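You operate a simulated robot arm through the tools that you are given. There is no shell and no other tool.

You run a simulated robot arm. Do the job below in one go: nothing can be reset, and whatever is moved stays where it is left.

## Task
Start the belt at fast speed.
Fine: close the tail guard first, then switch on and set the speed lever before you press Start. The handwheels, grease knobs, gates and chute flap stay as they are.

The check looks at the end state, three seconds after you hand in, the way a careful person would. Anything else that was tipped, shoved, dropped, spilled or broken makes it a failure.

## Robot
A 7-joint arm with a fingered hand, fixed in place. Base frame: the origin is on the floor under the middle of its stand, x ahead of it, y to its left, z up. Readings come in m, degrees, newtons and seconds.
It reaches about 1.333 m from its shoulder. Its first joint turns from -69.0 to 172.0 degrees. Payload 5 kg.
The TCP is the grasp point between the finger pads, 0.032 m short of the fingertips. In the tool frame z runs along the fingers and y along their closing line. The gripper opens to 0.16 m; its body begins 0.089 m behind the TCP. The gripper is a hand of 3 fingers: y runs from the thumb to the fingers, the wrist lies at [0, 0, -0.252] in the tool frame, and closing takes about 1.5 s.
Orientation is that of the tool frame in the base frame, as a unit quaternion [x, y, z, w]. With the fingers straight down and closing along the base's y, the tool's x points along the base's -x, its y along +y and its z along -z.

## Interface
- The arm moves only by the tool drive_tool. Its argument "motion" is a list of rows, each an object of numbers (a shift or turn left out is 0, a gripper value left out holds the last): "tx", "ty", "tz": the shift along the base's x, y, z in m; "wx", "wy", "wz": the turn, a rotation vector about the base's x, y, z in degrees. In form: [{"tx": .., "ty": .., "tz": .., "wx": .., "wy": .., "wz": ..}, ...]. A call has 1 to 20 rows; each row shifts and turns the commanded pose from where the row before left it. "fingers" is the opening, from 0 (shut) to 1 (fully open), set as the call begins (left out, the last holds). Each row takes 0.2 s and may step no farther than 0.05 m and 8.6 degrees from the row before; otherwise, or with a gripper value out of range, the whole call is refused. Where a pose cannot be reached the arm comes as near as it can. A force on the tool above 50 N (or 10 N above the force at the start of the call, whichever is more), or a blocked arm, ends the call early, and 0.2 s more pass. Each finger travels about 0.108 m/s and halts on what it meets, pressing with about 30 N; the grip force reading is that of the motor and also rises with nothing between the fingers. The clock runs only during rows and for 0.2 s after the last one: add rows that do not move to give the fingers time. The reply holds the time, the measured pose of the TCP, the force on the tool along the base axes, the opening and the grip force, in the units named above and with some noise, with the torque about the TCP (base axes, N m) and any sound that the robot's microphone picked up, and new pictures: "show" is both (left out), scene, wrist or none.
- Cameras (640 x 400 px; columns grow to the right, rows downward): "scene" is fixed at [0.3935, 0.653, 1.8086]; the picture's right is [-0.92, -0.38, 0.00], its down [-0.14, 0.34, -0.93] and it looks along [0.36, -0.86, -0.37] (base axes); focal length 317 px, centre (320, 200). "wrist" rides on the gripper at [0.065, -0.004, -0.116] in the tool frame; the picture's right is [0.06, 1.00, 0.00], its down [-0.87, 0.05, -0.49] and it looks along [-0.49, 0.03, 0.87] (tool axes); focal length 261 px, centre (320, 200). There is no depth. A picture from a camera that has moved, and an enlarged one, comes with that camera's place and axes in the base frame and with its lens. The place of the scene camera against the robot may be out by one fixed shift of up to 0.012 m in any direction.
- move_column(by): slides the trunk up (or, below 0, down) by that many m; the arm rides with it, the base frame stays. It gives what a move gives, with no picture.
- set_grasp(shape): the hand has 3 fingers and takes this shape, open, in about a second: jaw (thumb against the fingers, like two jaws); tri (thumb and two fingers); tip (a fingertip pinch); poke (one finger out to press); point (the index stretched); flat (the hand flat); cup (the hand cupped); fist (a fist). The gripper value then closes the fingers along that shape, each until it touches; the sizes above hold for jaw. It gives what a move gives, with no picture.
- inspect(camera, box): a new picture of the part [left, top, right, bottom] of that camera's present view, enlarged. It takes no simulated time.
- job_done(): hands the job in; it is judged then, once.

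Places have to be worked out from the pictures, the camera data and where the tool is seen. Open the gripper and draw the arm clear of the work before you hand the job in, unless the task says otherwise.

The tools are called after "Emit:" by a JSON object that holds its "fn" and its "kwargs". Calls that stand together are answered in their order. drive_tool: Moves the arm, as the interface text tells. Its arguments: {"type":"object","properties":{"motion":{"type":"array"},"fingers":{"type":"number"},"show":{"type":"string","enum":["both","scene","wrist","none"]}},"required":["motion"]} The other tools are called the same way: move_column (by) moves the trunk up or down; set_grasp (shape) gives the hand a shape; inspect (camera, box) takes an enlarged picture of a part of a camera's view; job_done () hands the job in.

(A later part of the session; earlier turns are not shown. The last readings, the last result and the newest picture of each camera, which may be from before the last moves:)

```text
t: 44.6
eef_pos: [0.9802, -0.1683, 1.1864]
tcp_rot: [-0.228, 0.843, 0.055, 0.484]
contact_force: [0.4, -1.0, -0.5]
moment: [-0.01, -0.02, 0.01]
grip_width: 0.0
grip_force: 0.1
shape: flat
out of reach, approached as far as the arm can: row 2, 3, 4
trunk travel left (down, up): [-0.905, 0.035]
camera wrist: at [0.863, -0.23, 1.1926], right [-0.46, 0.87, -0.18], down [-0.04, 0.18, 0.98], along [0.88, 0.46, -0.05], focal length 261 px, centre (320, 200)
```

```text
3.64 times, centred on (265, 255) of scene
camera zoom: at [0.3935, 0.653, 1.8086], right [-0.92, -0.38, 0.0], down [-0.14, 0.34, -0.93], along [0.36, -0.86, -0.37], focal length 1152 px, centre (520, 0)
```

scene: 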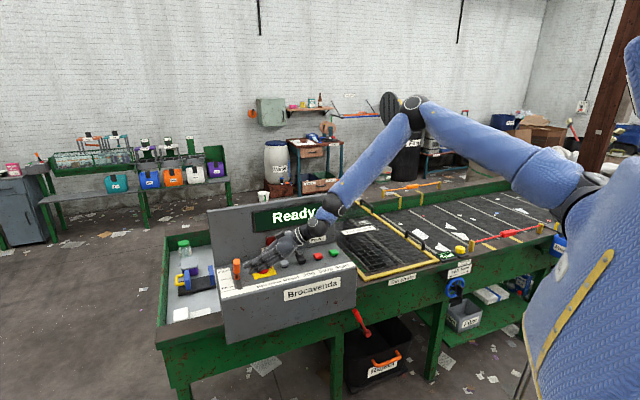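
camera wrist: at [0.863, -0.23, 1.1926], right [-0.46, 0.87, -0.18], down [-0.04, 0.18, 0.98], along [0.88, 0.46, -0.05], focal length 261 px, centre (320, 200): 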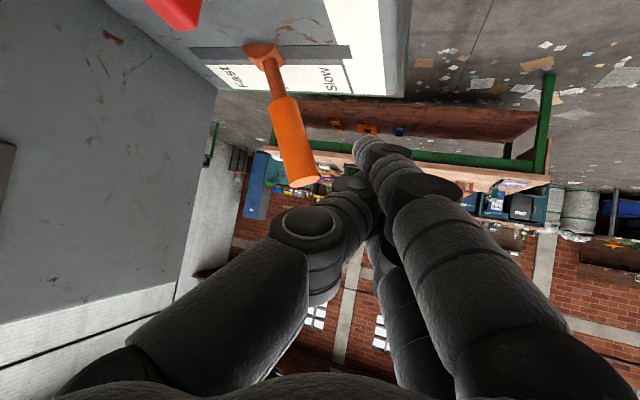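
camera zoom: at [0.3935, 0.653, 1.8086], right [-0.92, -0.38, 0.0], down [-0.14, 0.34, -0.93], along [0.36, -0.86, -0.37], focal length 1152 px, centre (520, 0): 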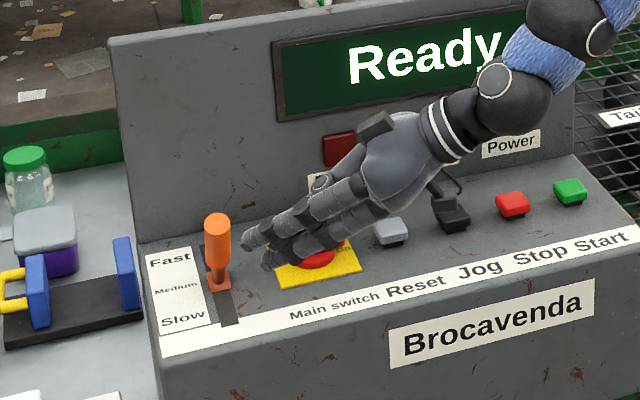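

The elbow has swung up and the wrist is at its bending limit, so raising the trunk didn't help. A hand pointing along the console's length (from the Reset side) should suit this arm better. I'll back up and away, turn the hand about +23°, then lower the trunk again.

Emit:
{"fn": "drive_tool", "kwargs": {"motion": [{"tx": -0.015, "ty": -0.01, "tz": 0.04}, {"tx": -0.015, "ty": -0.015, "tz": 0.04}, {"tx": -0.015, "ty": -0.015, "tz": 0.04}, {"wz": 7.7}, {"wz": 7.7}, {"wz": 7.7}]}}

Emit:
{"fn": "move_column", "kwargs": {"by": -0.15}}

Emit:
{"fn": "drive_tool", "kwargs": {"motion": [{}]}}

```text
t: 46.0
eef_pos: [0.9337, -0.2092, 1.3063]
tcp_rot: [-0.393, 0.779, 0.152, 0.464]
contact_force: [-0.2, -0.1, -0.6]
moment: [0.04, -0.03, -0.01]
grip_width: 0.0
grip_force: 0.0
shape: flat
trunk travel left (down, up): [-0.905, 0.035]
camera wrist: at [0.8501, -0.3124, 1.3127], right [-0.77, 0.61, -0.18], down [-0.11, 0.15, 0.98], along [0.63, 0.78, -0.05], focal length 261 px, centre (320, 200)
```

scene: 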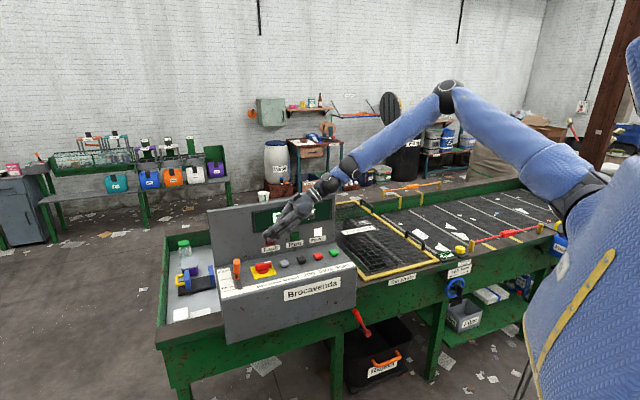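
wrist: 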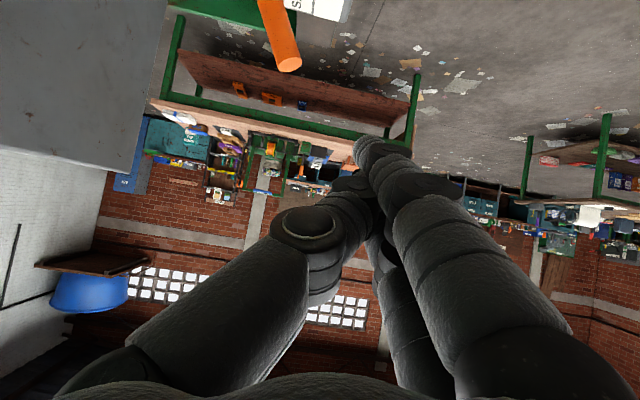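

```text
t: 47.8
eef_pos: [0.9333, -0.2091, 1.1584]
tcp_rot: [-0.392, 0.78, 0.151, 0.464]
contact_force: [0.1, -0.2, -0.8]
moment: [-0.01, 0.0, 0.02]
grip_width: 0.0
grip_force: 0.1
shape: flat
trunk travel left (down, up): [-0.755, 0.185]
```

```text
t: 48.2
eef_pos: [0.9338, -0.2085, 1.1563]
tcp_rot: [-0.392, 0.78, 0.152, 0.464]
contact_force: [0.1, 0.5, 0.0]
moment: [-0.03, 0.01, -0.02]
grip_width: 0.0002
grip_force: 0.1
shape: flat
trunk travel left (down, up): [-0.755, 0.185]
camera wrist: at [0.8506, -0.3119, 1.1625], right [-0.77, 0.62, -0.18], down [-0.11, 0.15, 0.98], along [0.63, 0.77, -0.05], focal length 261 px, centre (320, 200)
```

scene: 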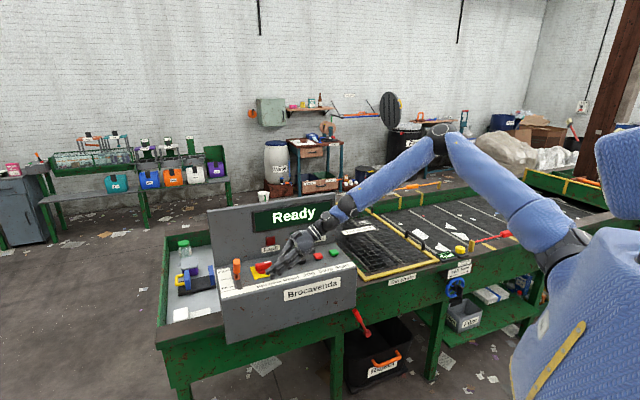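
wrist: 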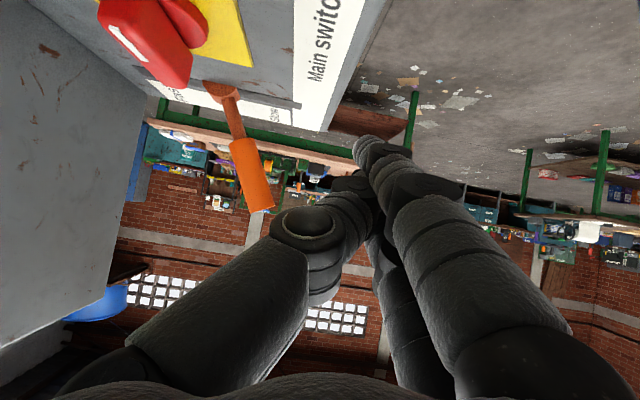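

The hand now points along the console with its thumb side facing the lever's push direction, and the arm looks relaxed. I'll slide along the console about 0.115 m so the thumb comes in front of the lever.

Emit:
{"fn": "drive_tool", "kwargs": {"motion": [{"tx": 0.0255, "ty": 0.029, "tz": -0.004}, {"tx": 0.0255, "ty": 0.029, "tz": -0.004}, {"tx": 0.0255, "ty": 0.029, "tz": -0.003}]}}

Emit:
{"fn": "inspect", "kwargs": {"camera": "scene", "box": [205, 200, 325, 310]}}

Emit:
{"fn": "inspect", "kwargs": {"camera": "wrist", "box": [160, 60, 440, 260]}}

```text
t: 49.0
eef_pos: [1.0119, -0.1198, 1.1465]
tcp_rot: [-0.392, 0.78, 0.151, 0.463]
contact_force: [0.7, 0.0, -0.4]
moment: [0.07, 0.02, 0.02]
grip_width: 0.0
grip_force: 0.0
shape: flat
trunk travel left (down, up): [-0.755, 0.185]
camera wrist: at [0.9288, -0.2234, 1.1506], right [-0.77, 0.62, -0.18], down [-0.11, 0.15, 0.98], along [0.63, 0.77, -0.05], focal length 261 px, centre (320, 200)
```

scene: 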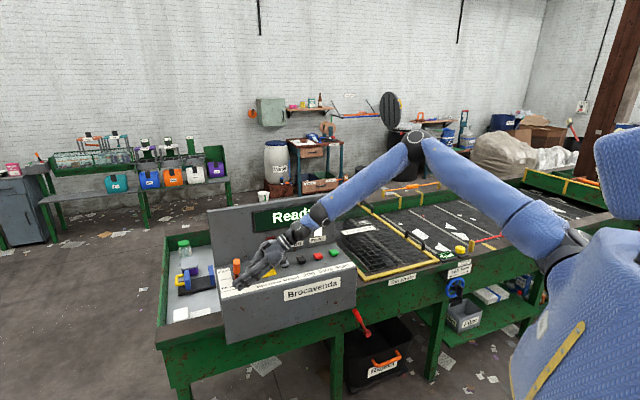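
wrist: 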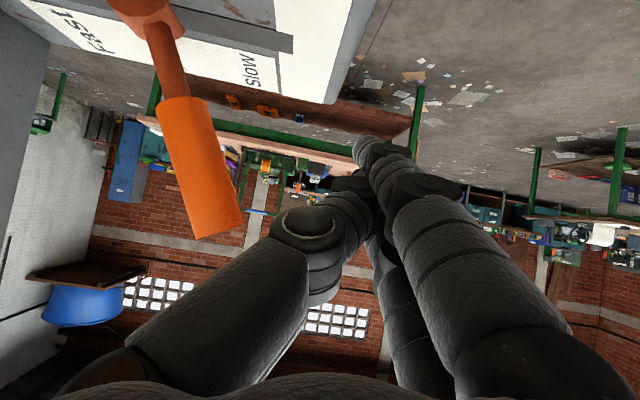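

```text
3.64 times, centred on (265, 255) of scene
camera zoom: at [0.3935, 0.653, 1.8086], right [-0.92, -0.38, 0.0], down [-0.14, 0.34, -0.93], along [0.36, -0.86, -0.37], focal length 1152 px, centre (520, 0)
```

zoom: 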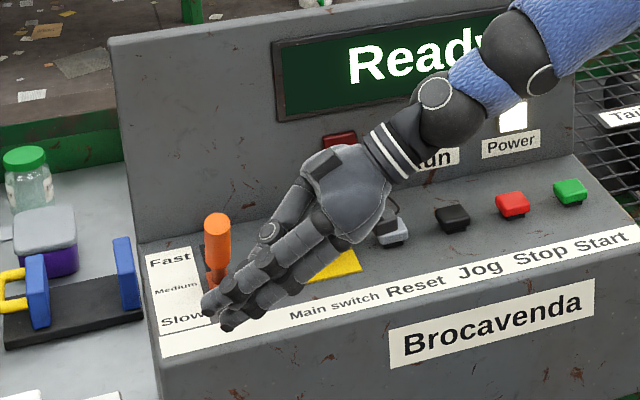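

```text
2.00 times, centred on (300, 160) of wrist
camera zoom: at [0.9288, -0.2234, 1.1506], right [-0.77, 0.62, -0.18], down [-0.11, 0.15, 0.98], along [0.63, 0.77, -0.05], focal length 521 px, centre (360, 280)
```

zoom: 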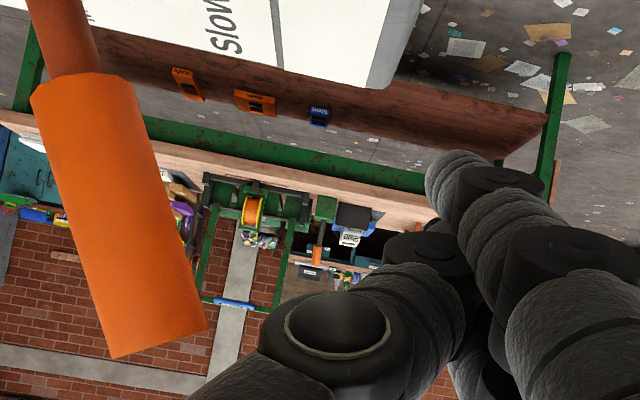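

The thumb side is now in front of the lever with about 5 cm to go, and the lever's image position matches my estimate. I'll lower 8 mm and move towards the display until contact.

Emit:
{"fn": "drive_tool", "kwargs": {"motion": [{"tz": -0.008}, {"tx": 0.0106, "ty": -0.0106}, {"tx": 0.0106, "ty": -0.0106}, {"tx": 0.0106, "ty": -0.0106}, {"tx": 0.0071, "ty": -0.0071}]}}

Emit:
{"fn": "inspect", "kwargs": {"camera": "scene", "box": [205, 200, 325, 310]}}

```text
t: 50.2
eef_pos: [1.0492, -0.1606, 1.1382]
tcp_rot: [-0.392, 0.779, 0.152, 0.465]
contact_force: [-0.1, -0.5, 0.6]
moment: [-0.02, 0.0, -0.01]
grip_width: 0.0002
grip_force: 0.0
shape: flat
trunk travel left (down, up): [-0.755, 0.185]
camera wrist: at [0.9666, -0.264, 1.1435], right [-0.77, 0.62, -0.18], down [-0.11, 0.15, 0.98], along [0.63, 0.77, -0.05], focal length 261 px, centre (320, 200)
```

scene: 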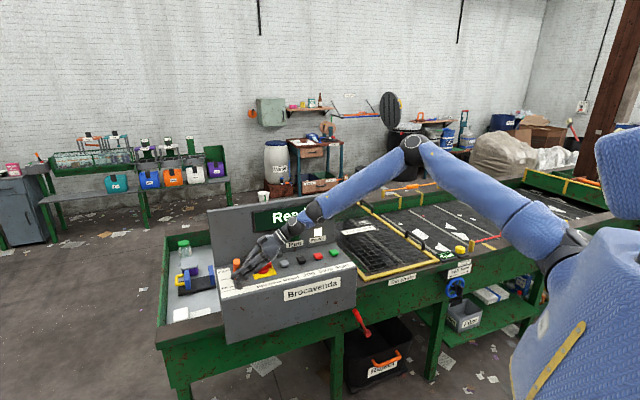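
wrist: 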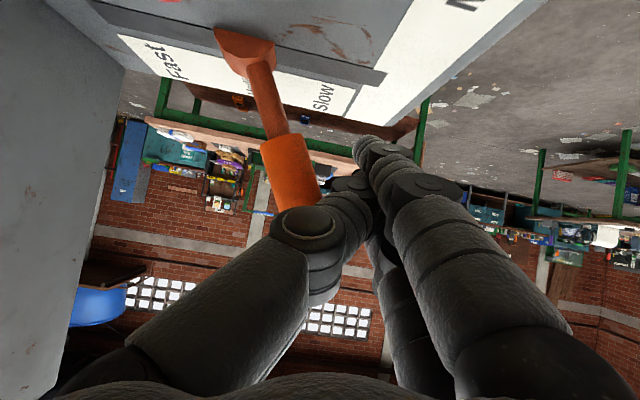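

```text
3.64 times, centred on (265, 255) of scene
camera zoom: at [0.3935, 0.653, 1.8086], right [-0.92, -0.38, 0.0], down [-0.14, 0.34, -0.93], along [0.36, -0.86, -0.37], focal length 1152 px, centre (520, 0)
```

zoom: 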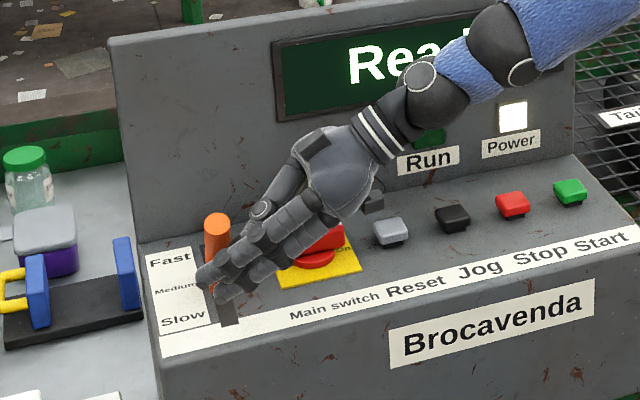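

No contact force yet, but the lever handle is right next to the thumb. I'll continue in small steps.

Emit:
{"fn": "drive_tool", "kwargs": {"motion": [{"tx": 0.0071, "ty": -0.0071}, {"tx": 0.0071, "ty": -0.0071}, {"tx": 0.0071, "ty": -0.0071}, {"tx": 0.0071, "ty": -0.0071}]}}

Emit:
{"fn": "inspect", "kwargs": {"camera": "scene", "box": [205, 200, 325, 310]}}

Emit:
{"fn": "inspect", "kwargs": {"camera": "wrist", "box": [100, 0, 420, 240]}}

```text
t: 51.2
eef_pos: [1.0769, -0.1892, 1.1379]
tcp_rot: [-0.392, 0.779, 0.152, 0.465]
contact_force: [-0.5, 0.2, -1.1]
moment: [-0.01, -0.01, -0.01]
grip_width: 0.0
grip_force: 0.0
shape: flat
trunk travel left (down, up): [-0.755, 0.185]
camera wrist: at [0.995, -0.2926, 1.1435], right [-0.77, 0.62, -0.18], down [-0.11, 0.15, 0.98], along [0.63, 0.77, -0.05], focal length 261 px, centre (320, 200)
```

scene: 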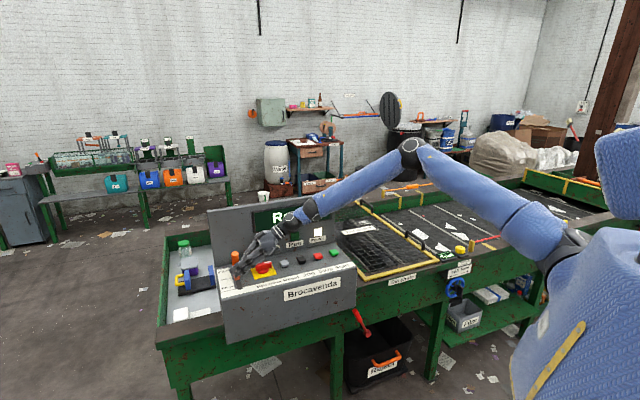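
wrist: 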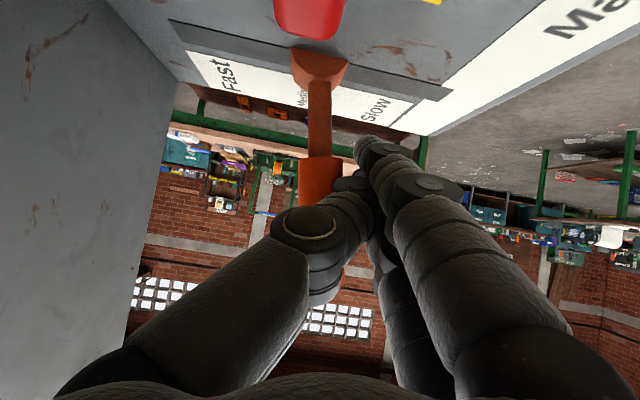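

```text
3.64 times, centred on (265, 255) of scene
camera zoom: at [0.3935, 0.653, 1.8086], right [-0.92, -0.38, 0.0], down [-0.14, 0.34, -0.93], along [0.36, -0.86, -0.37], focal length 1152 px, centre (520, 0)
```

zoom: 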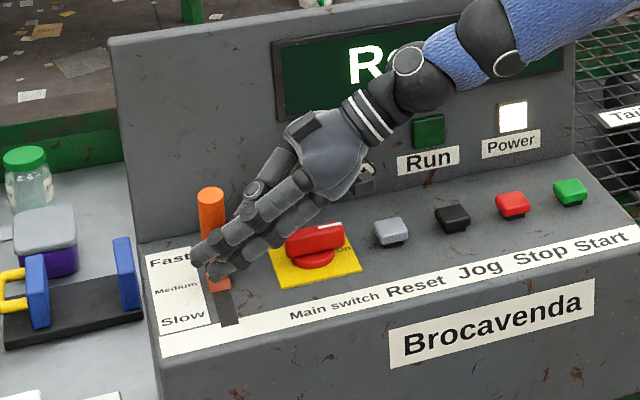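

```text
1.67 times, centred on (260, 120) of wrist
camera zoom: at [0.995, -0.2926, 1.1435], right [-0.77, 0.62, -0.18], down [-0.11, 0.15, 0.98], along [0.63, 0.77, -0.05], focal length 434 px, centre (420, 333)
```

zoom: 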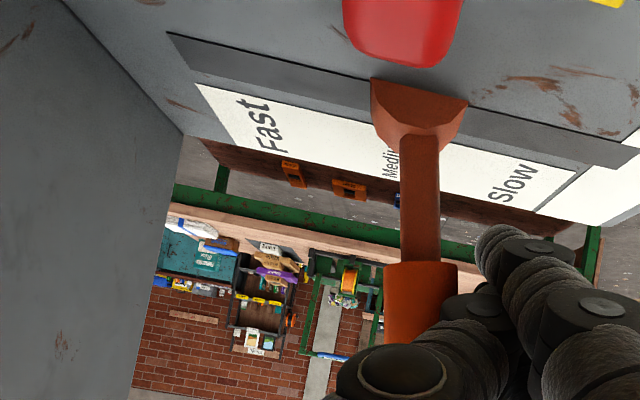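

The lever is pivoting about its base rather than sliding. It was leaning towards Slow and is now about upright (Medium), so Fast is a lean towards the display. I'll keep pushing another 4 cm in the same direction.

Emit:
{"fn": "drive_tool", "kwargs": {"motion": [{"tx": 0.0071, "ty": -0.0071}, {"tx": 0.0071, "ty": -0.0071}, {"tx": 0.0071, "ty": -0.0071}, {"tx": 0.0071, "ty": -0.0071}]}}

Emit:
{"fn": "inspect", "kwargs": {"camera": "scene", "box": [205, 200, 325, 310]}}

Emit:
{"fn": "inspect", "kwargs": {"camera": "wrist", "box": [100, 0, 420, 240]}}

```text
t: 52.2
eef_pos: [1.0986, -0.2184, 1.1408]
tcp_rot: [-0.392, 0.78, 0.151, 0.463]
contact_force: [-0.4, 0.4, 0.0]
moment: [-0.03, 0.0, 0.02]
grip_width: 0.0
grip_force: 0.1
shape: flat
out of reach, approached as far as the arm can: row 3, 4
trunk travel left (down, up): [-0.755, 0.185]
camera wrist: at [1.0175, -0.3227, 1.1466], right [-0.77, 0.62, -0.18], down [-0.11, 0.15, 0.98], along [0.63, 0.77, -0.05], focal length 261 px, centre (320, 200)
```

scene: 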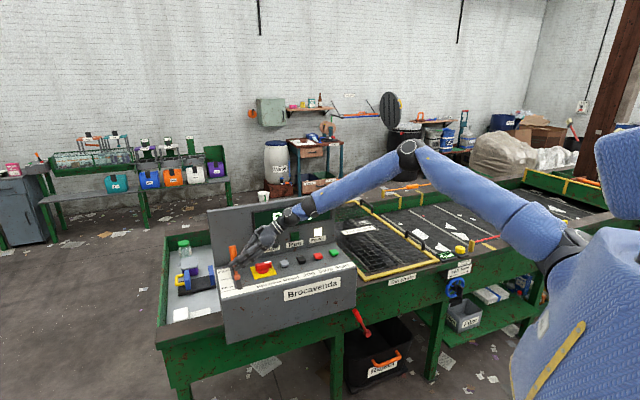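
wrist: 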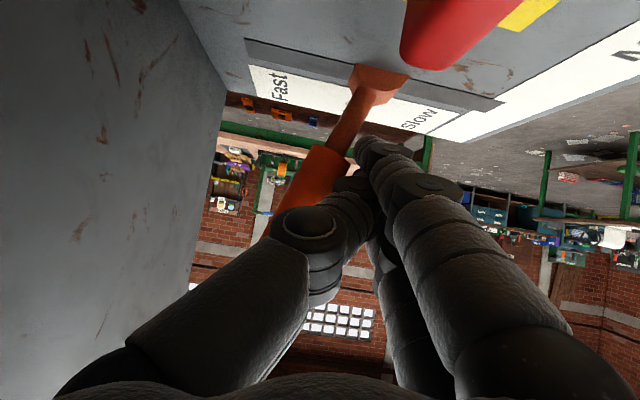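

```text
3.64 times, centred on (265, 255) of scene
camera zoom: at [0.3935, 0.653, 1.8086], right [-0.92, -0.38, 0.0], down [-0.14, 0.34, -0.93], along [0.36, -0.86, -0.37], focal length 1152 px, centre (520, 0)
```

zoom: 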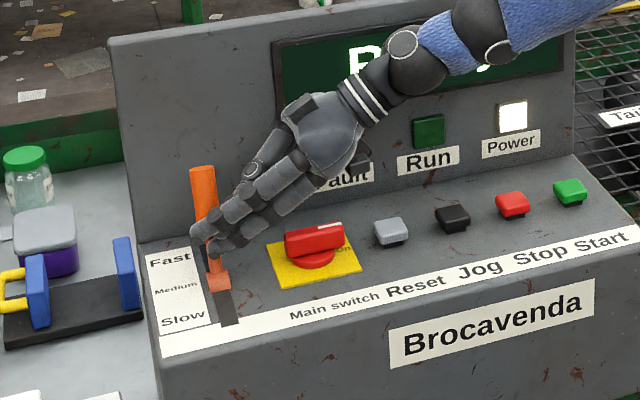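

```text
1.67 times, centred on (260, 120) of wrist
camera zoom: at [1.0175, -0.3227, 1.1466], right [-0.77, 0.62, -0.18], down [-0.11, 0.15, 0.98], along [0.63, 0.77, -0.05], focal length 434 px, centre (420, 333)
```

zoom: 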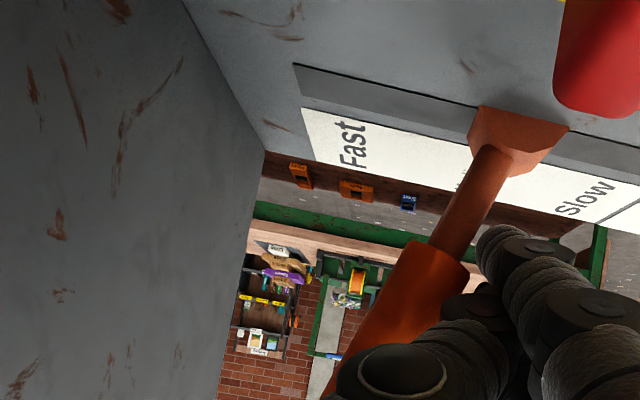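

The lever leans about 15–20° towards Fast and the arm stopped at its stretch limit. I'll turn the hand -10° about z, which draws the wrist back and gains reach, then push on in small steps while watching the force.

Emit:
{"fn": "drive_tool", "kwargs": {"motion": [{"wz": -5}, {"wz": -5}, {"tx": 0.005, "ty": -0.005}, {"tx": 0.005, "ty": -0.005}]}}

Emit:
{"fn": "inspect", "kwargs": {"camera": "scene", "box": [205, 200, 325, 310]}}

Emit:
{"fn": "inspect", "kwargs": {"camera": "wrist", "box": [100, 0, 420, 240]}}

```text
t: 53.2
eef_pos: [1.11, -0.2269, 1.1425]
tcp_rot: [-0.323, 0.811, 0.111, 0.475]
contact_force: [-9.0, 3.9, 1.2]
moment: [0.18, 0.32, 0.29]
grip_width: 0.0001
grip_force: 0.0
shape: flat
trunk travel left (down, up): [-0.755, 0.185]
camera wrist: at [1.0092, -0.3149, 1.1476], right [-0.65, 0.74, -0.18], down [-0.08, 0.17, 0.98], along [0.76, 0.65, -0.05], focal length 261 px, centre (320, 200)
```

scene: 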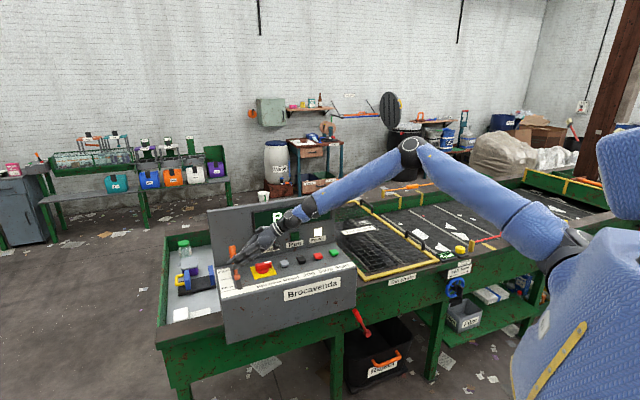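
wrist: 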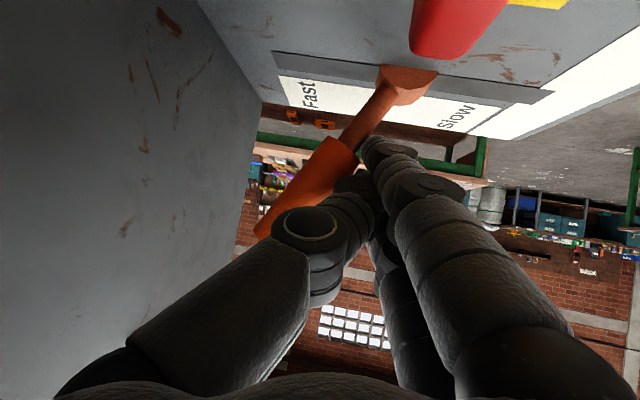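

```text
3.64 times, centred on (265, 255) of scene
camera zoom: at [0.3935, 0.653, 1.8086], right [-0.92, -0.38, 0.0], down [-0.14, 0.34, -0.93], along [0.36, -0.86, -0.37], focal length 1152 px, centre (520, 0)
```

zoom: 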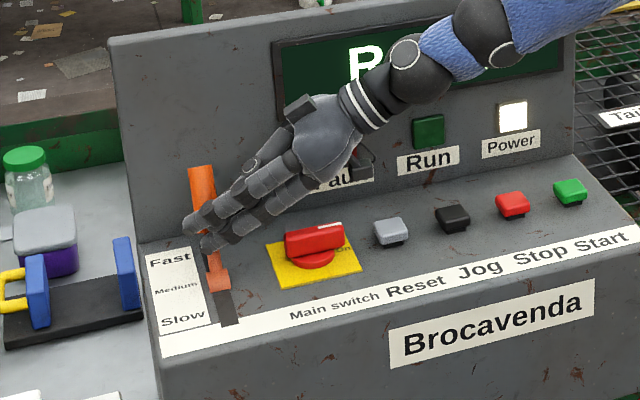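

```text
1.67 times, centred on (260, 120) of wrist
camera zoom: at [1.0092, -0.3149, 1.1476], right [-0.65, 0.74, -0.18], down [-0.08, 0.17, 0.98], along [0.76, 0.65, -0.05], focal length 434 px, centre (420, 333)
```

zoom: 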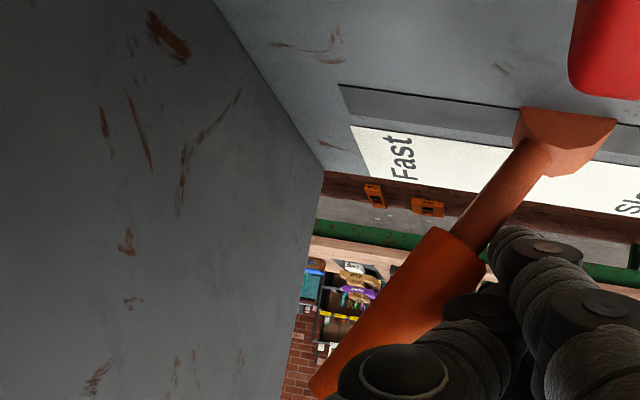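

A steady 10 N reaction and a lever angle of about 30° in the wrist view, the mirror of its starting lean, mean it is at the Fast stop. I'll back away from it and check that it stays.

Emit:
{"fn": "drive_tool", "kwargs": {"motion": [{"tx": -0.014, "ty": 0.014}, {"tx": -0.025, "ty": 0.025}, {"tx": -0.025, "ty": 0.025}, {"tx": -0.025, "ty": 0.025}, {"tx": -0.02, "ty": -0.02, "tz": 0.03}, {"tx": -0.02, "ty": -0.02, "tz": 0.03}]}}

Emit:
{"fn": "inspect", "kwargs": {"camera": "scene", "box": [205, 200, 325, 310]}}

Emit:
{"fn": "inspect", "kwargs": {"camera": "wrist", "box": [60, 0, 380, 240]}}

```text
t: 54.6
eef_pos: [0.9788, -0.1772, 1.2027]
tcp_rot: [-0.324, 0.81, 0.111, 0.475]
contact_force: [0.4, 0.0, 0.0]
moment: [-0.02, -0.03, 0.01]
grip_width: 0.0
grip_force: 0.1
shape: flat
trunk travel left (down, up): [-0.755, 0.185]
camera wrist: at [0.8798, -0.2654, 1.2084], right [-0.65, 0.74, -0.18], down [-0.08, 0.17, 0.98], along [0.76, 0.65, -0.05], focal length 261 px, centre (320, 200)
```

scene: 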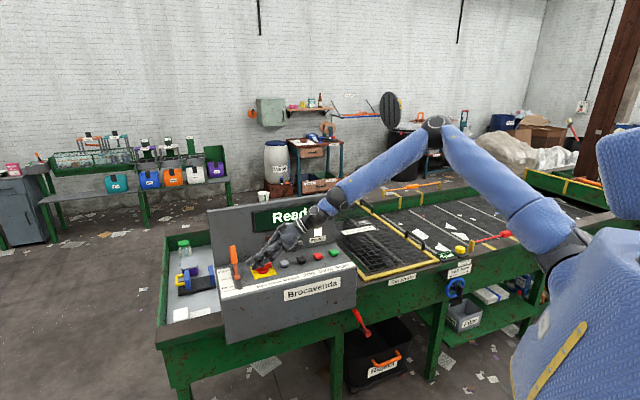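
wrist: 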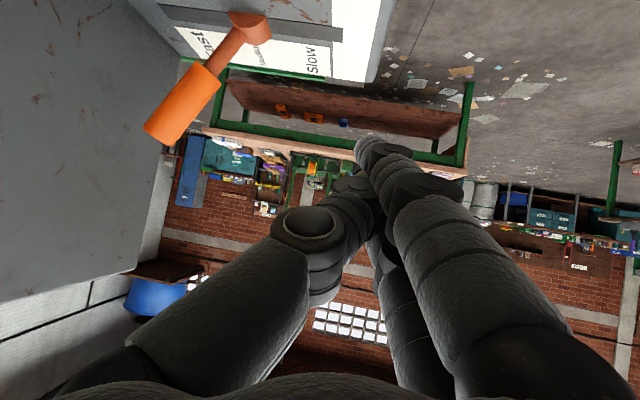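

```text
3.64 times, centred on (265, 255) of scene
camera zoom: at [0.3935, 0.653, 1.8086], right [-0.92, -0.38, 0.0], down [-0.14, 0.34, -0.93], along [0.36, -0.86, -0.37], focal length 1152 px, centre (520, 0)
```

zoom: 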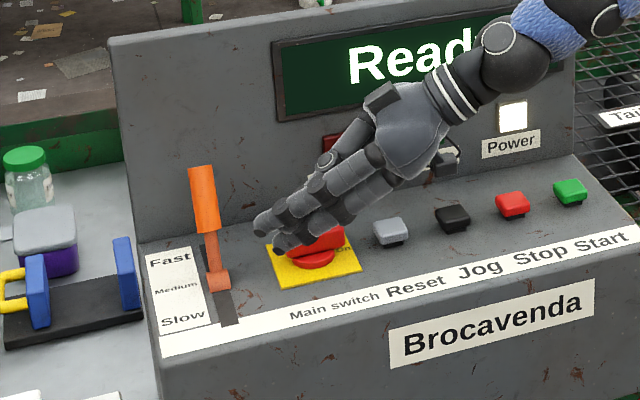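

```text
1.67 times, centred on (220, 120) of wrist
camera zoom: at [0.8798, -0.2654, 1.2084], right [-0.65, 0.74, -0.18], down [-0.08, 0.17, 0.98], along [0.76, 0.65, -0.05], focal length 434 px, centre (487, 333)
```

zoom: 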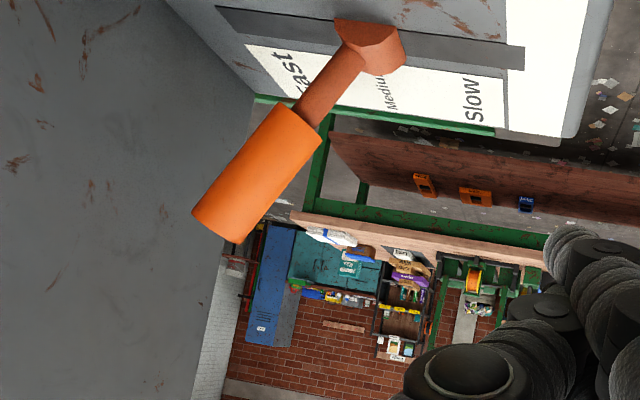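

With the hand clear, the lever stays at +31° towards the "Fast" end, the display still reads "Ready" and the switch is On. Next I'll move up and along the front of the console towards the Start button at about (0.807, -0.490, 1.074), turning the hand back as I go.

Emit:
{"fn": "drive_tool", "kwargs": {"motion": [{"tx": -0.02, "ty": -0.025, "tz": 0.035, "wz": -7.4}, {"tx": -0.026, "ty": -0.035, "tz": 0.02, "wz": -7.4}, {"tx": -0.027, "ty": -0.04, "tz": 0.01, "wz": -7.4}, {"tx": -0.027, "ty": -0.04, "tz": 0.01, "wz": -7.4}, {"tx": -0.027, "ty": -0.04, "tz": 0.01, "wz": -7.4}, {"tx": -0.027, "ty": -0.04, "tz": 0.01, "wz": -7.4}, {"tx": -0.027, "ty": -0.04, "wz": -7.4}, {"tx": -0.027, "ty": -0.04, "wz": -7.4}]}}

```text
t: 56.4
eef_pos: [0.775, -0.4793, 1.296]
tcp_rot: [0.12, 0.864, -0.139, 0.469]
contact_force: [0.0, 0.6, 0.1]
moment: [-0.02, 0.01, 0.02]
grip_width: 0.0001
grip_force: 0.1
shape: flat
trunk travel left (down, up): [-0.755, 0.185]
camera wrist: at [0.649, -0.4386, 1.3021], right [0.3, 0.94, -0.18], down [0.1, 0.16, 0.98], along [0.95, -0.32, -0.05], focal length 261 px, centre (320, 200)
```

scene: 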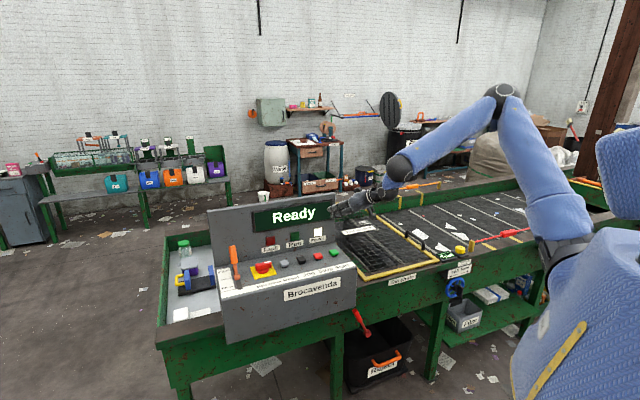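
wrist: 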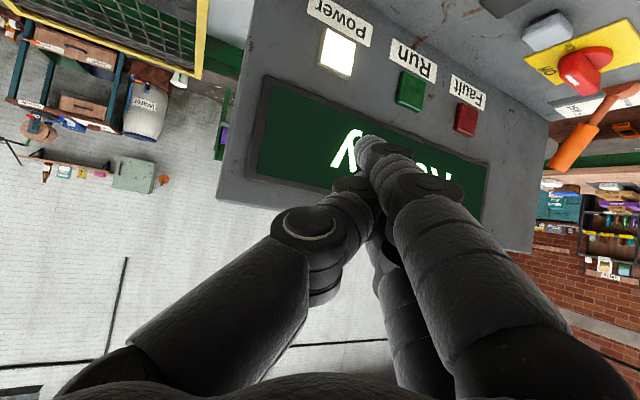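

Good. Now I'll reduce the tilt to about 30° and move to hover the index over Start.

Emit:
{"fn": "drive_tool", "kwargs": {"motion": [{"wx": 2.9, "wy": 6.4}, {"wx": 2.9, "wy": 6.4}, {"wx": 2.9, "wy": 6.4}, {"wx": 2.9, "wy": 6.4}, {"tx": 0.0063, "ty": -0.0113, "tz": -0.03}, {"tx": 0.0063, "ty": -0.0113, "tz": -0.03}, {"tx": 0.0064, "ty": -0.0114, "tz": -0.03}]}}

Emit:
{"fn": "inspect", "kwargs": {"camera": "scene", "box": [275, 195, 375, 285]}}

Emit:
{"fn": "inspect", "kwargs": {"camera": "wrist", "box": [260, 40, 460, 200]}}

```text
t: 58.0
eef_pos: [0.7924, -0.5148, 1.2055]
tcp_rot: [0.133, 0.956, -0.075, 0.25]
contact_force: [0.9, -0.2, -0.1]
moment: [0.0, 0.03, -0.01]
grip_width: 0.0002
grip_force: 0.1
shape: flat
trunk travel left (down, up): [-0.755, 0.185]
camera wrist: at [0.6846, -0.4807, 1.2728], right [0.24, 0.97, -0.11], down [0.52, -0.03, 0.85], along [0.82, -0.26, -0.51], focal length 261 px, centre (320, 200)
```

scene: 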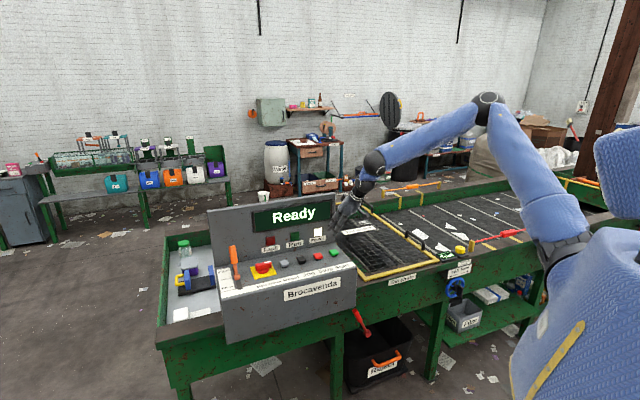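
wrist: 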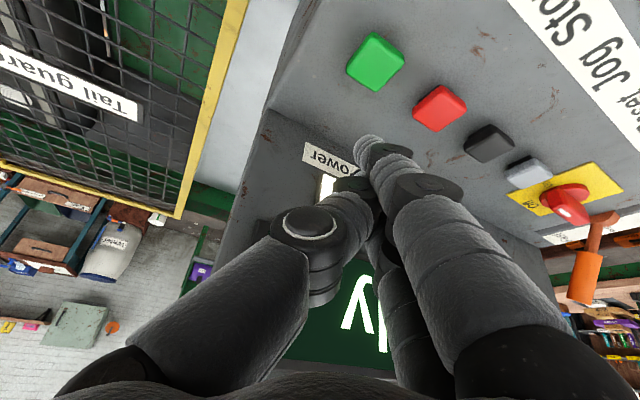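

```text
4.44 times, centred on (325, 240) of scene
camera zoom: at [0.3935, 0.653, 1.8086], right [-0.92, -0.38, 0.0], down [-0.14, 0.34, -0.93], along [0.36, -0.86, -0.37], focal length 1408 px, centre (298, 22)
```

zoom: 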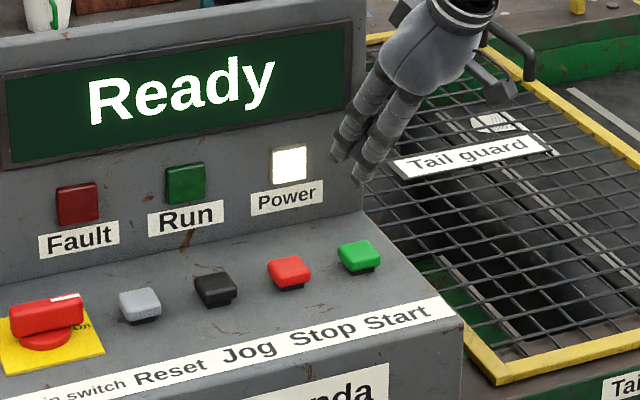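

```text
2.50 times, centred on (360, 120) of wrist
camera zoom: at [0.6846, -0.4807, 1.2728], right [0.24, 0.97, -0.11], down [0.52, -0.03, 0.85], along [0.82, -0.26, -0.51], focal length 652 px, centre (220, 400)
```

zoom: 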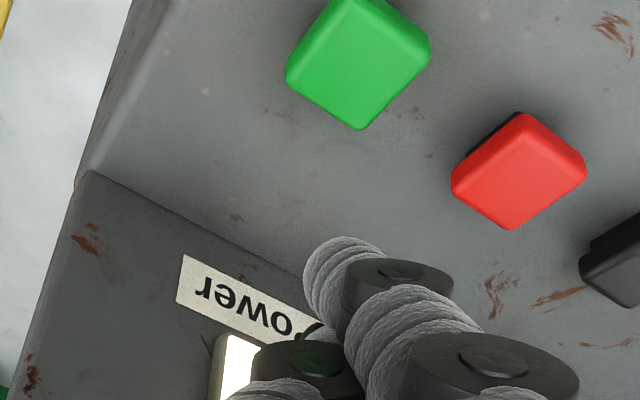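

The index tip lines up with Start to within a few millimetres, roughly 8 cm above it. I'll lower most of the way and check.

Emit:
{"fn": "drive_tool", "kwargs": {"motion": [{"tz": -0.025, "ty": 0.001}, {"tz": -0.023, "ty": 0.001}, {"tz": -0.02}]}}

Emit:
{"fn": "inspect", "kwargs": {"camera": "scene", "box": [275, 195, 375, 285]}}

Emit:
{"fn": "inspect", "kwargs": {"camera": "wrist", "box": [260, 80, 460, 240]}}

```text
t: 58.8
eef_pos: [0.793, -0.5114, 1.1377]
tcp_rot: [0.133, 0.956, -0.074, 0.25]
contact_force: [0.7, -0.1, -0.4]
moment: [-0.02, 0.03, -0.01]
grip_width: 0.0
grip_force: 0.0
shape: flat
trunk travel left (down, up): [-0.755, 0.185]
camera wrist: at [0.6846, -0.4782, 1.2048], right [0.24, 0.97, -0.11], down [0.52, -0.03, 0.85], along [0.82, -0.26, -0.51], focal length 261 px, centre (320, 200)
```

scene: 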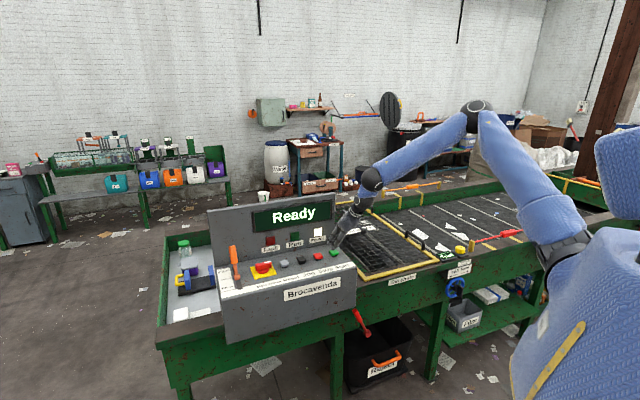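
wrist: 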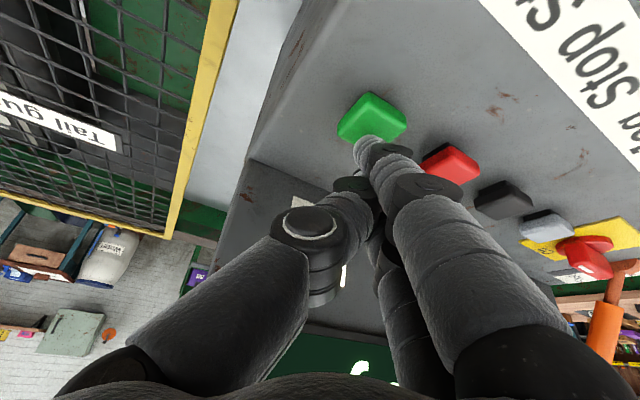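

```text
4.44 times, centred on (325, 240) of scene
camera zoom: at [0.3935, 0.653, 1.8086], right [-0.92, -0.38, 0.0], down [-0.14, 0.34, -0.93], along [0.36, -0.86, -0.37], focal length 1408 px, centre (298, 22)
```

zoom: 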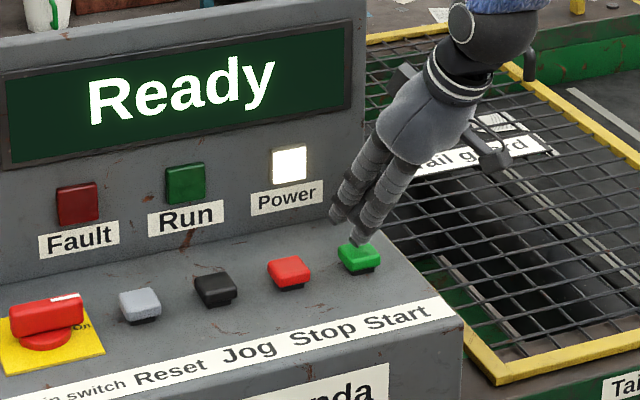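

```text
2.50 times, centred on (360, 160) of wrist
camera zoom: at [0.6846, -0.4782, 1.2048], right [0.24, 0.97, -0.11], down [0.52, -0.03, 0.85], along [0.82, -0.26, -0.51], focal length 652 px, centre (220, 300)
```

zoom: 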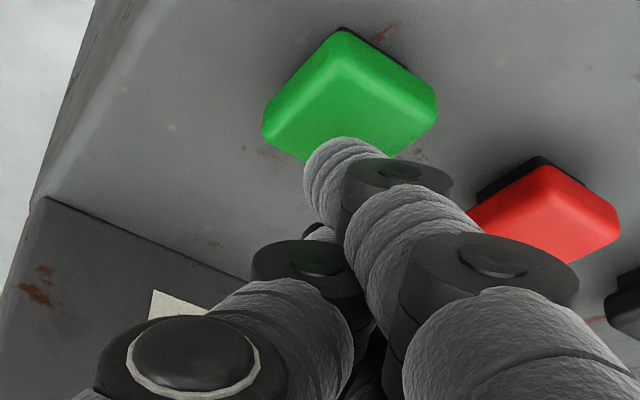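

The tip is right above Start. The guard is closed, the switch is on and the lever is at Fast, so I'll press down in small steps.

Emit:
{"fn": "drive_tool", "kwargs": {"motion": [{"tz": -0.004}, {"tz": -0.003}, {"tz": -0.003}, {"tz": -0.003}]}}

Emit:
{"fn": "inspect", "kwargs": {"camera": "scene", "box": [200, 195, 375, 285]}}

```text
t: 59.8
eef_pos: [0.7923, -0.5118, 1.127]
tcp_rot: [0.133, 0.956, -0.074, 0.252]
contact_force: [0.9, 0.5, 9.7]
moment: [0.31, -0.13, 0.0]
grip_width: 0.0
grip_force: 0.1
shape: flat
trunk travel left (down, up): [-0.755, 0.185]
heard: click
camera wrist: at [0.6839, -0.478, 1.1938], right [0.24, 0.97, -0.11], down [0.52, -0.03, 0.86], along [0.82, -0.26, -0.51], focal length 261 px, centre (320, 200)
```

scene: 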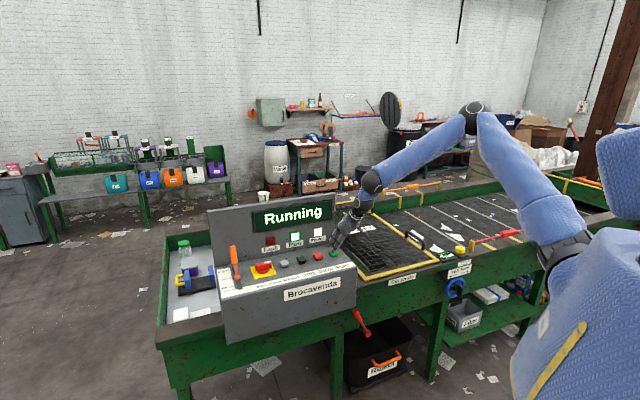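
wrist: 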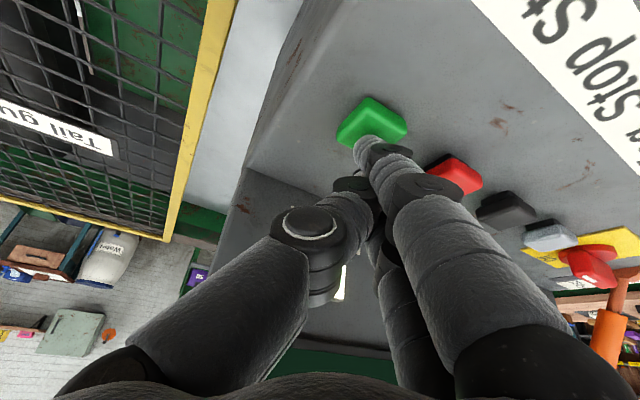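

```text
3.66 times, centred on (288, 240) of scene
camera zoom: at [0.3935, 0.653, 1.8086], right [-0.92, -0.38, 0.0], down [-0.14, 0.34, -0.93], along [0.36, -0.86, -0.37], focal length 1159 px, centre (439, 54)
```

zoom: 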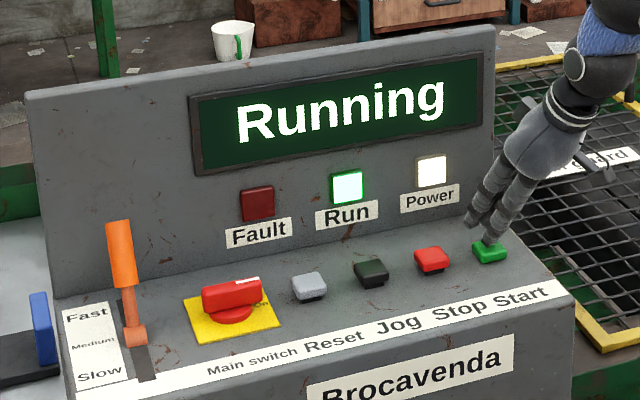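

A click came through, the display reads "Running" and the Run lamp is lit. I'll lift straight off the button and draw away, then check the belt speed display.

Emit:
{"fn": "drive_tool", "kwargs": {"motion": [{"tz": 0.01}, {"tz": 0.03}, {"tz": 0.04}, {"tz": 0.04}, {"tz": 0.04, "tx": -0.02, "ty": 0.015}, {"tz": 0.03, "tx": -0.035, "ty": 0.02}, {"tz": 0.02, "tx": -0.04, "ty": 0.02}, {"tx": -0.04, "ty": 0.02}, {"tx": -0.04, "ty": 0.02}]}}

Emit:
{"fn": "inspect", "kwargs": {"camera": "scene", "box": [400, 210, 520, 300]}}

Emit:
{"fn": "inspect", "kwargs": {"camera": "scene", "box": [200, 180, 400, 300]}}

```text
refused: row 6 steps farther than a row can; nothing moved
```

```text
4.44 times, centred on (460, 255) of scene
camera zoom: at [0.3935, 0.653, 1.8086], right [-0.92, -0.38, 0.0], down [-0.14, 0.34, -0.93], along [0.36, -0.86, -0.37], focal length 1408 px, centre (-302, -44)
```

zoom: 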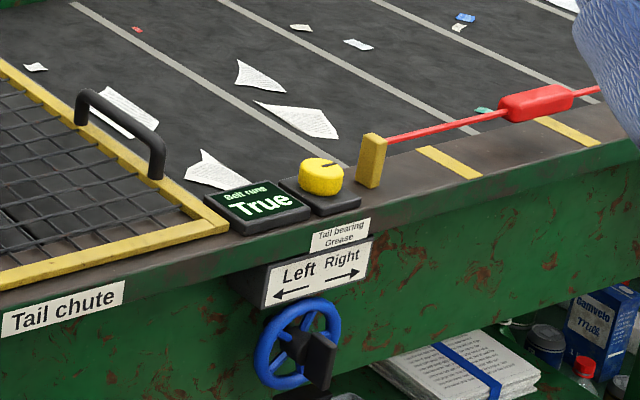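

```text
3.20 times, centred on (300, 240) of scene
camera zoom: at [0.3935, 0.653, 1.8086], right [-0.92, -0.38, 0.0], down [-0.14, 0.34, -0.93], along [0.36, -0.86, -0.37], focal length 1014 px, centre (384, 72)
```

zoom: 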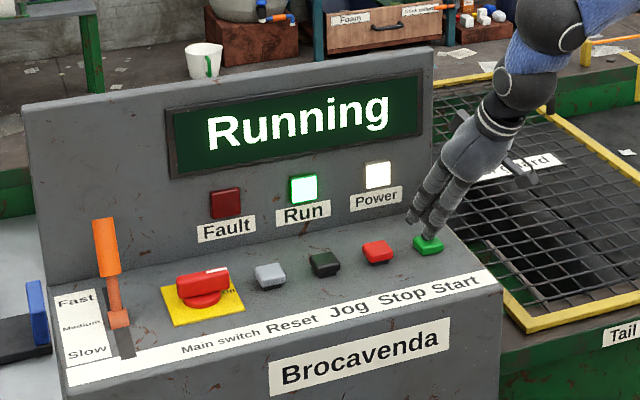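

The belt display reads "True", so the belt runs. That last retreat was refused because one row stepped too far, so I'll repeat it with shorter steps.

Emit:
{"fn": "drive_tool", "kwargs": {"motion": [{"tz": 0.01}, {"tz": 0.03}, {"tz": 0.04}, {"tz": 0.04}, {"tz": 0.035, "tx": -0.015, "ty": 0.012}, {"tz": 0.02, "tx": -0.03, "ty": 0.02}, {"tx": -0.04, "ty": 0.02}, {"tx": -0.04, "ty": 0.02}, {"tx": -0.04, "ty": 0.02}]}}

Emit:
{"fn": "inspect", "kwargs": {"camera": "scene", "box": [200, 180, 360, 300]}}

Emit:
{"fn": "inspect", "kwargs": {"camera": "scene", "box": [320, 180, 560, 330]}}

```text
t: 61.8
eef_pos: [0.6256, -0.4194, 1.301]
tcp_rot: [0.132, 0.956, -0.074, 0.251]
contact_force: [-0.6, -0.1, -0.4]
moment: [-0.01, -0.01, 0.0]
grip_width: 0.0
grip_force: 0.1
shape: flat
trunk travel left (down, up): [-0.755, 0.185]
camera wrist: at [0.5175, -0.386, 1.3684], right [0.24, 0.97, -0.11], down [0.52, -0.03, 0.85], along [0.82, -0.26, -0.51], focal length 261 px, centre (320, 200)
```

scene: 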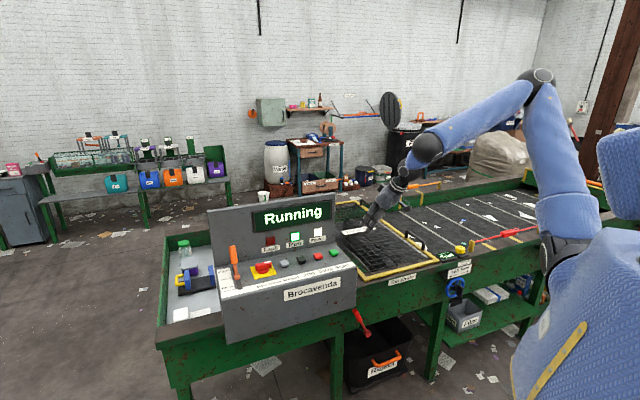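
wrist: 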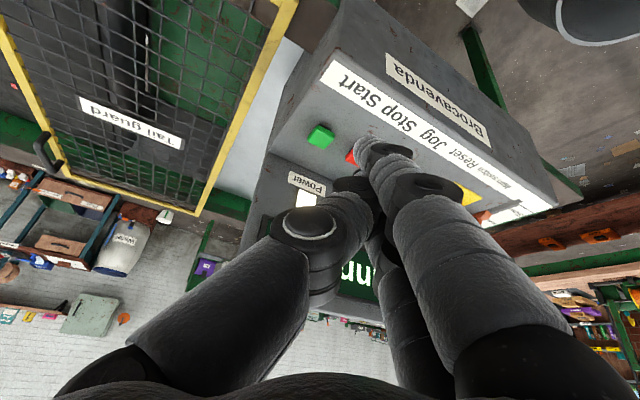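

```text
3.33 times, centred on (280, 240) of scene
camera zoom: at [0.3935, 0.653, 1.8086], right [-0.92, -0.38, 0.0], down [-0.14, 0.34, -0.93], along [0.36, -0.86, -0.37], focal length 1056 px, centre (453, 67)
```

zoom: 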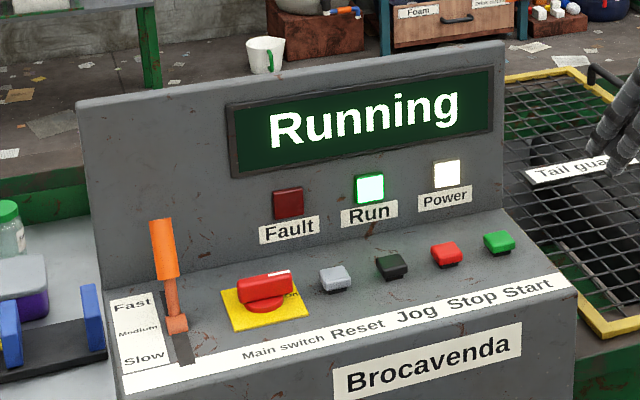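

```text
2.67 times, centred on (440, 255) of scene
camera zoom: at [0.3935, 0.653, 1.8086], right [-0.92, -0.38, 0.0], down [-0.14, 0.34, -0.93], along [0.36, -0.86, -0.37], focal length 845 px, centre (0, 53)
```

zoom: 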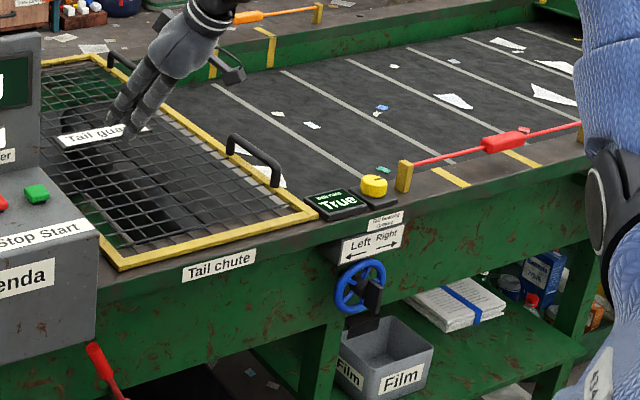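

The belt is running at the Fast lever setting: the papers have moved along, the guard is closed, and the gates, handwheel, grease knob and flap look unchanged. I'll raise the arm well clear and open the hand before handing in.

Emit:
{"fn": "drive_tool", "kwargs": {"motion": [{"tx": -0.03, "ty": 0.02, "tz": 0.03}, {"tx": -0.03, "ty": 0.02, "tz": 0.03}, {"tx": -0.03, "ty": 0.02, "tz": 0.03}, {"tx": -0.03, "ty": 0.02, "tz": 0.03}, {"tx": -0.03, "ty": 0.02, "tz": 0.03}], "show": "none"}}

Emit:
{"fn": "set_grasp", "kwargs": {"shape": "jaw"}}

Emit:
{"fn": "drive_tool", "kwargs": {"motion": [{}, {}, {}, {}], "fingers": 1.0}}

Emit:
{"fn": "inspect", "kwargs": {"camera": "scene", "box": [150, 170, 480, 390]}}

```text
t: 63.0
eef_pos: [0.4752, -0.3196, 1.4519]
tcp_rot: [0.132, 0.956, -0.074, 0.251]
contact_force: [0.0, 0.0, -0.2]
moment: [-0.03, -0.01, -0.01]
grip_width: 0.0
grip_force: 0.0
shape: flat
trunk travel left (down, up): [-0.755, 0.185]
```

```text
t: 63.9
eef_pos: [0.4774, -0.3215, 1.4513]
tcp_rot: [0.133, 0.956, -0.074, 0.252]
contact_force: [-0.2, -0.2, 0.0]
moment: [0.04, 0.01, -0.01]
grip_width: 0.1601
grip_force: 0.1
shape: jaw
trunk travel left (down, up): [-0.755, 0.185]
```

```text
t: 64.9
eef_pos: [0.478, -0.321, 1.4511]
tcp_rot: [0.132, 0.956, -0.074, 0.25]
contact_force: [0.5, -0.5, 0.3]
moment: [0.0, -0.03, 0.02]
grip_width: 0.16
grip_force: 0.1
shape: jaw
trunk travel left (down, up): [-0.755, 0.185]
camera wrist: at [0.3694, -0.2873, 1.5172], right [0.24, 0.97, -0.11], down [0.52, -0.03, 0.85], along [0.82, -0.26, -0.51], focal length 261 px, centre (320, 200)
```

scene: 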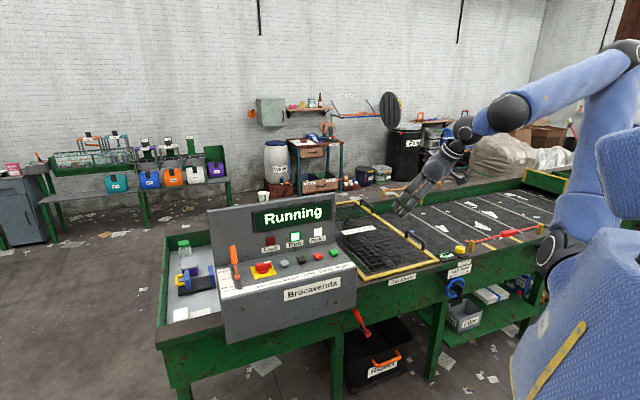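
wrist: 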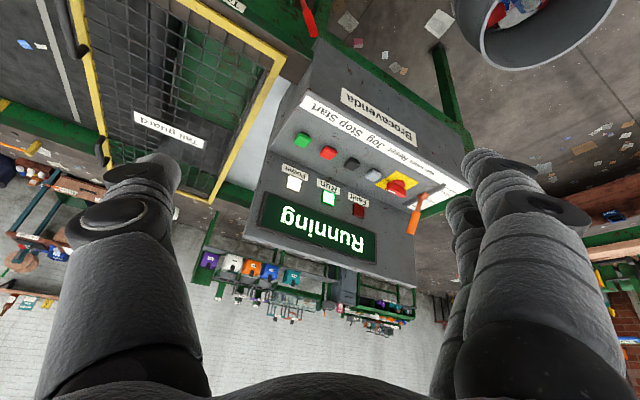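

```text
1.82 times, centred on (315, 280) of scene
camera zoom: at [0.3935, 0.653, 1.8086], right [-0.92, -0.38, 0.0], down [-0.14, 0.34, -0.93], along [0.36, -0.86, -0.37], focal length 576 px, centre (329, 54)
```

zoom: 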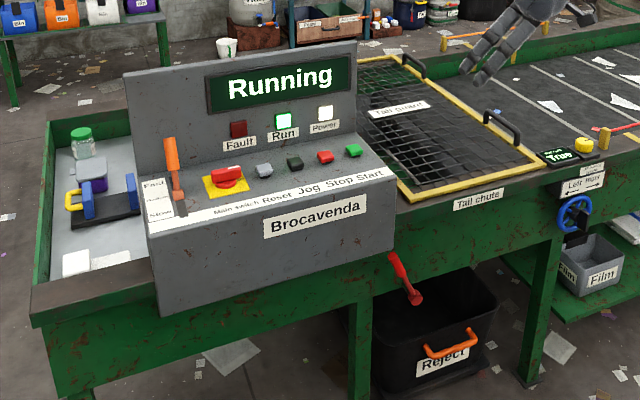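

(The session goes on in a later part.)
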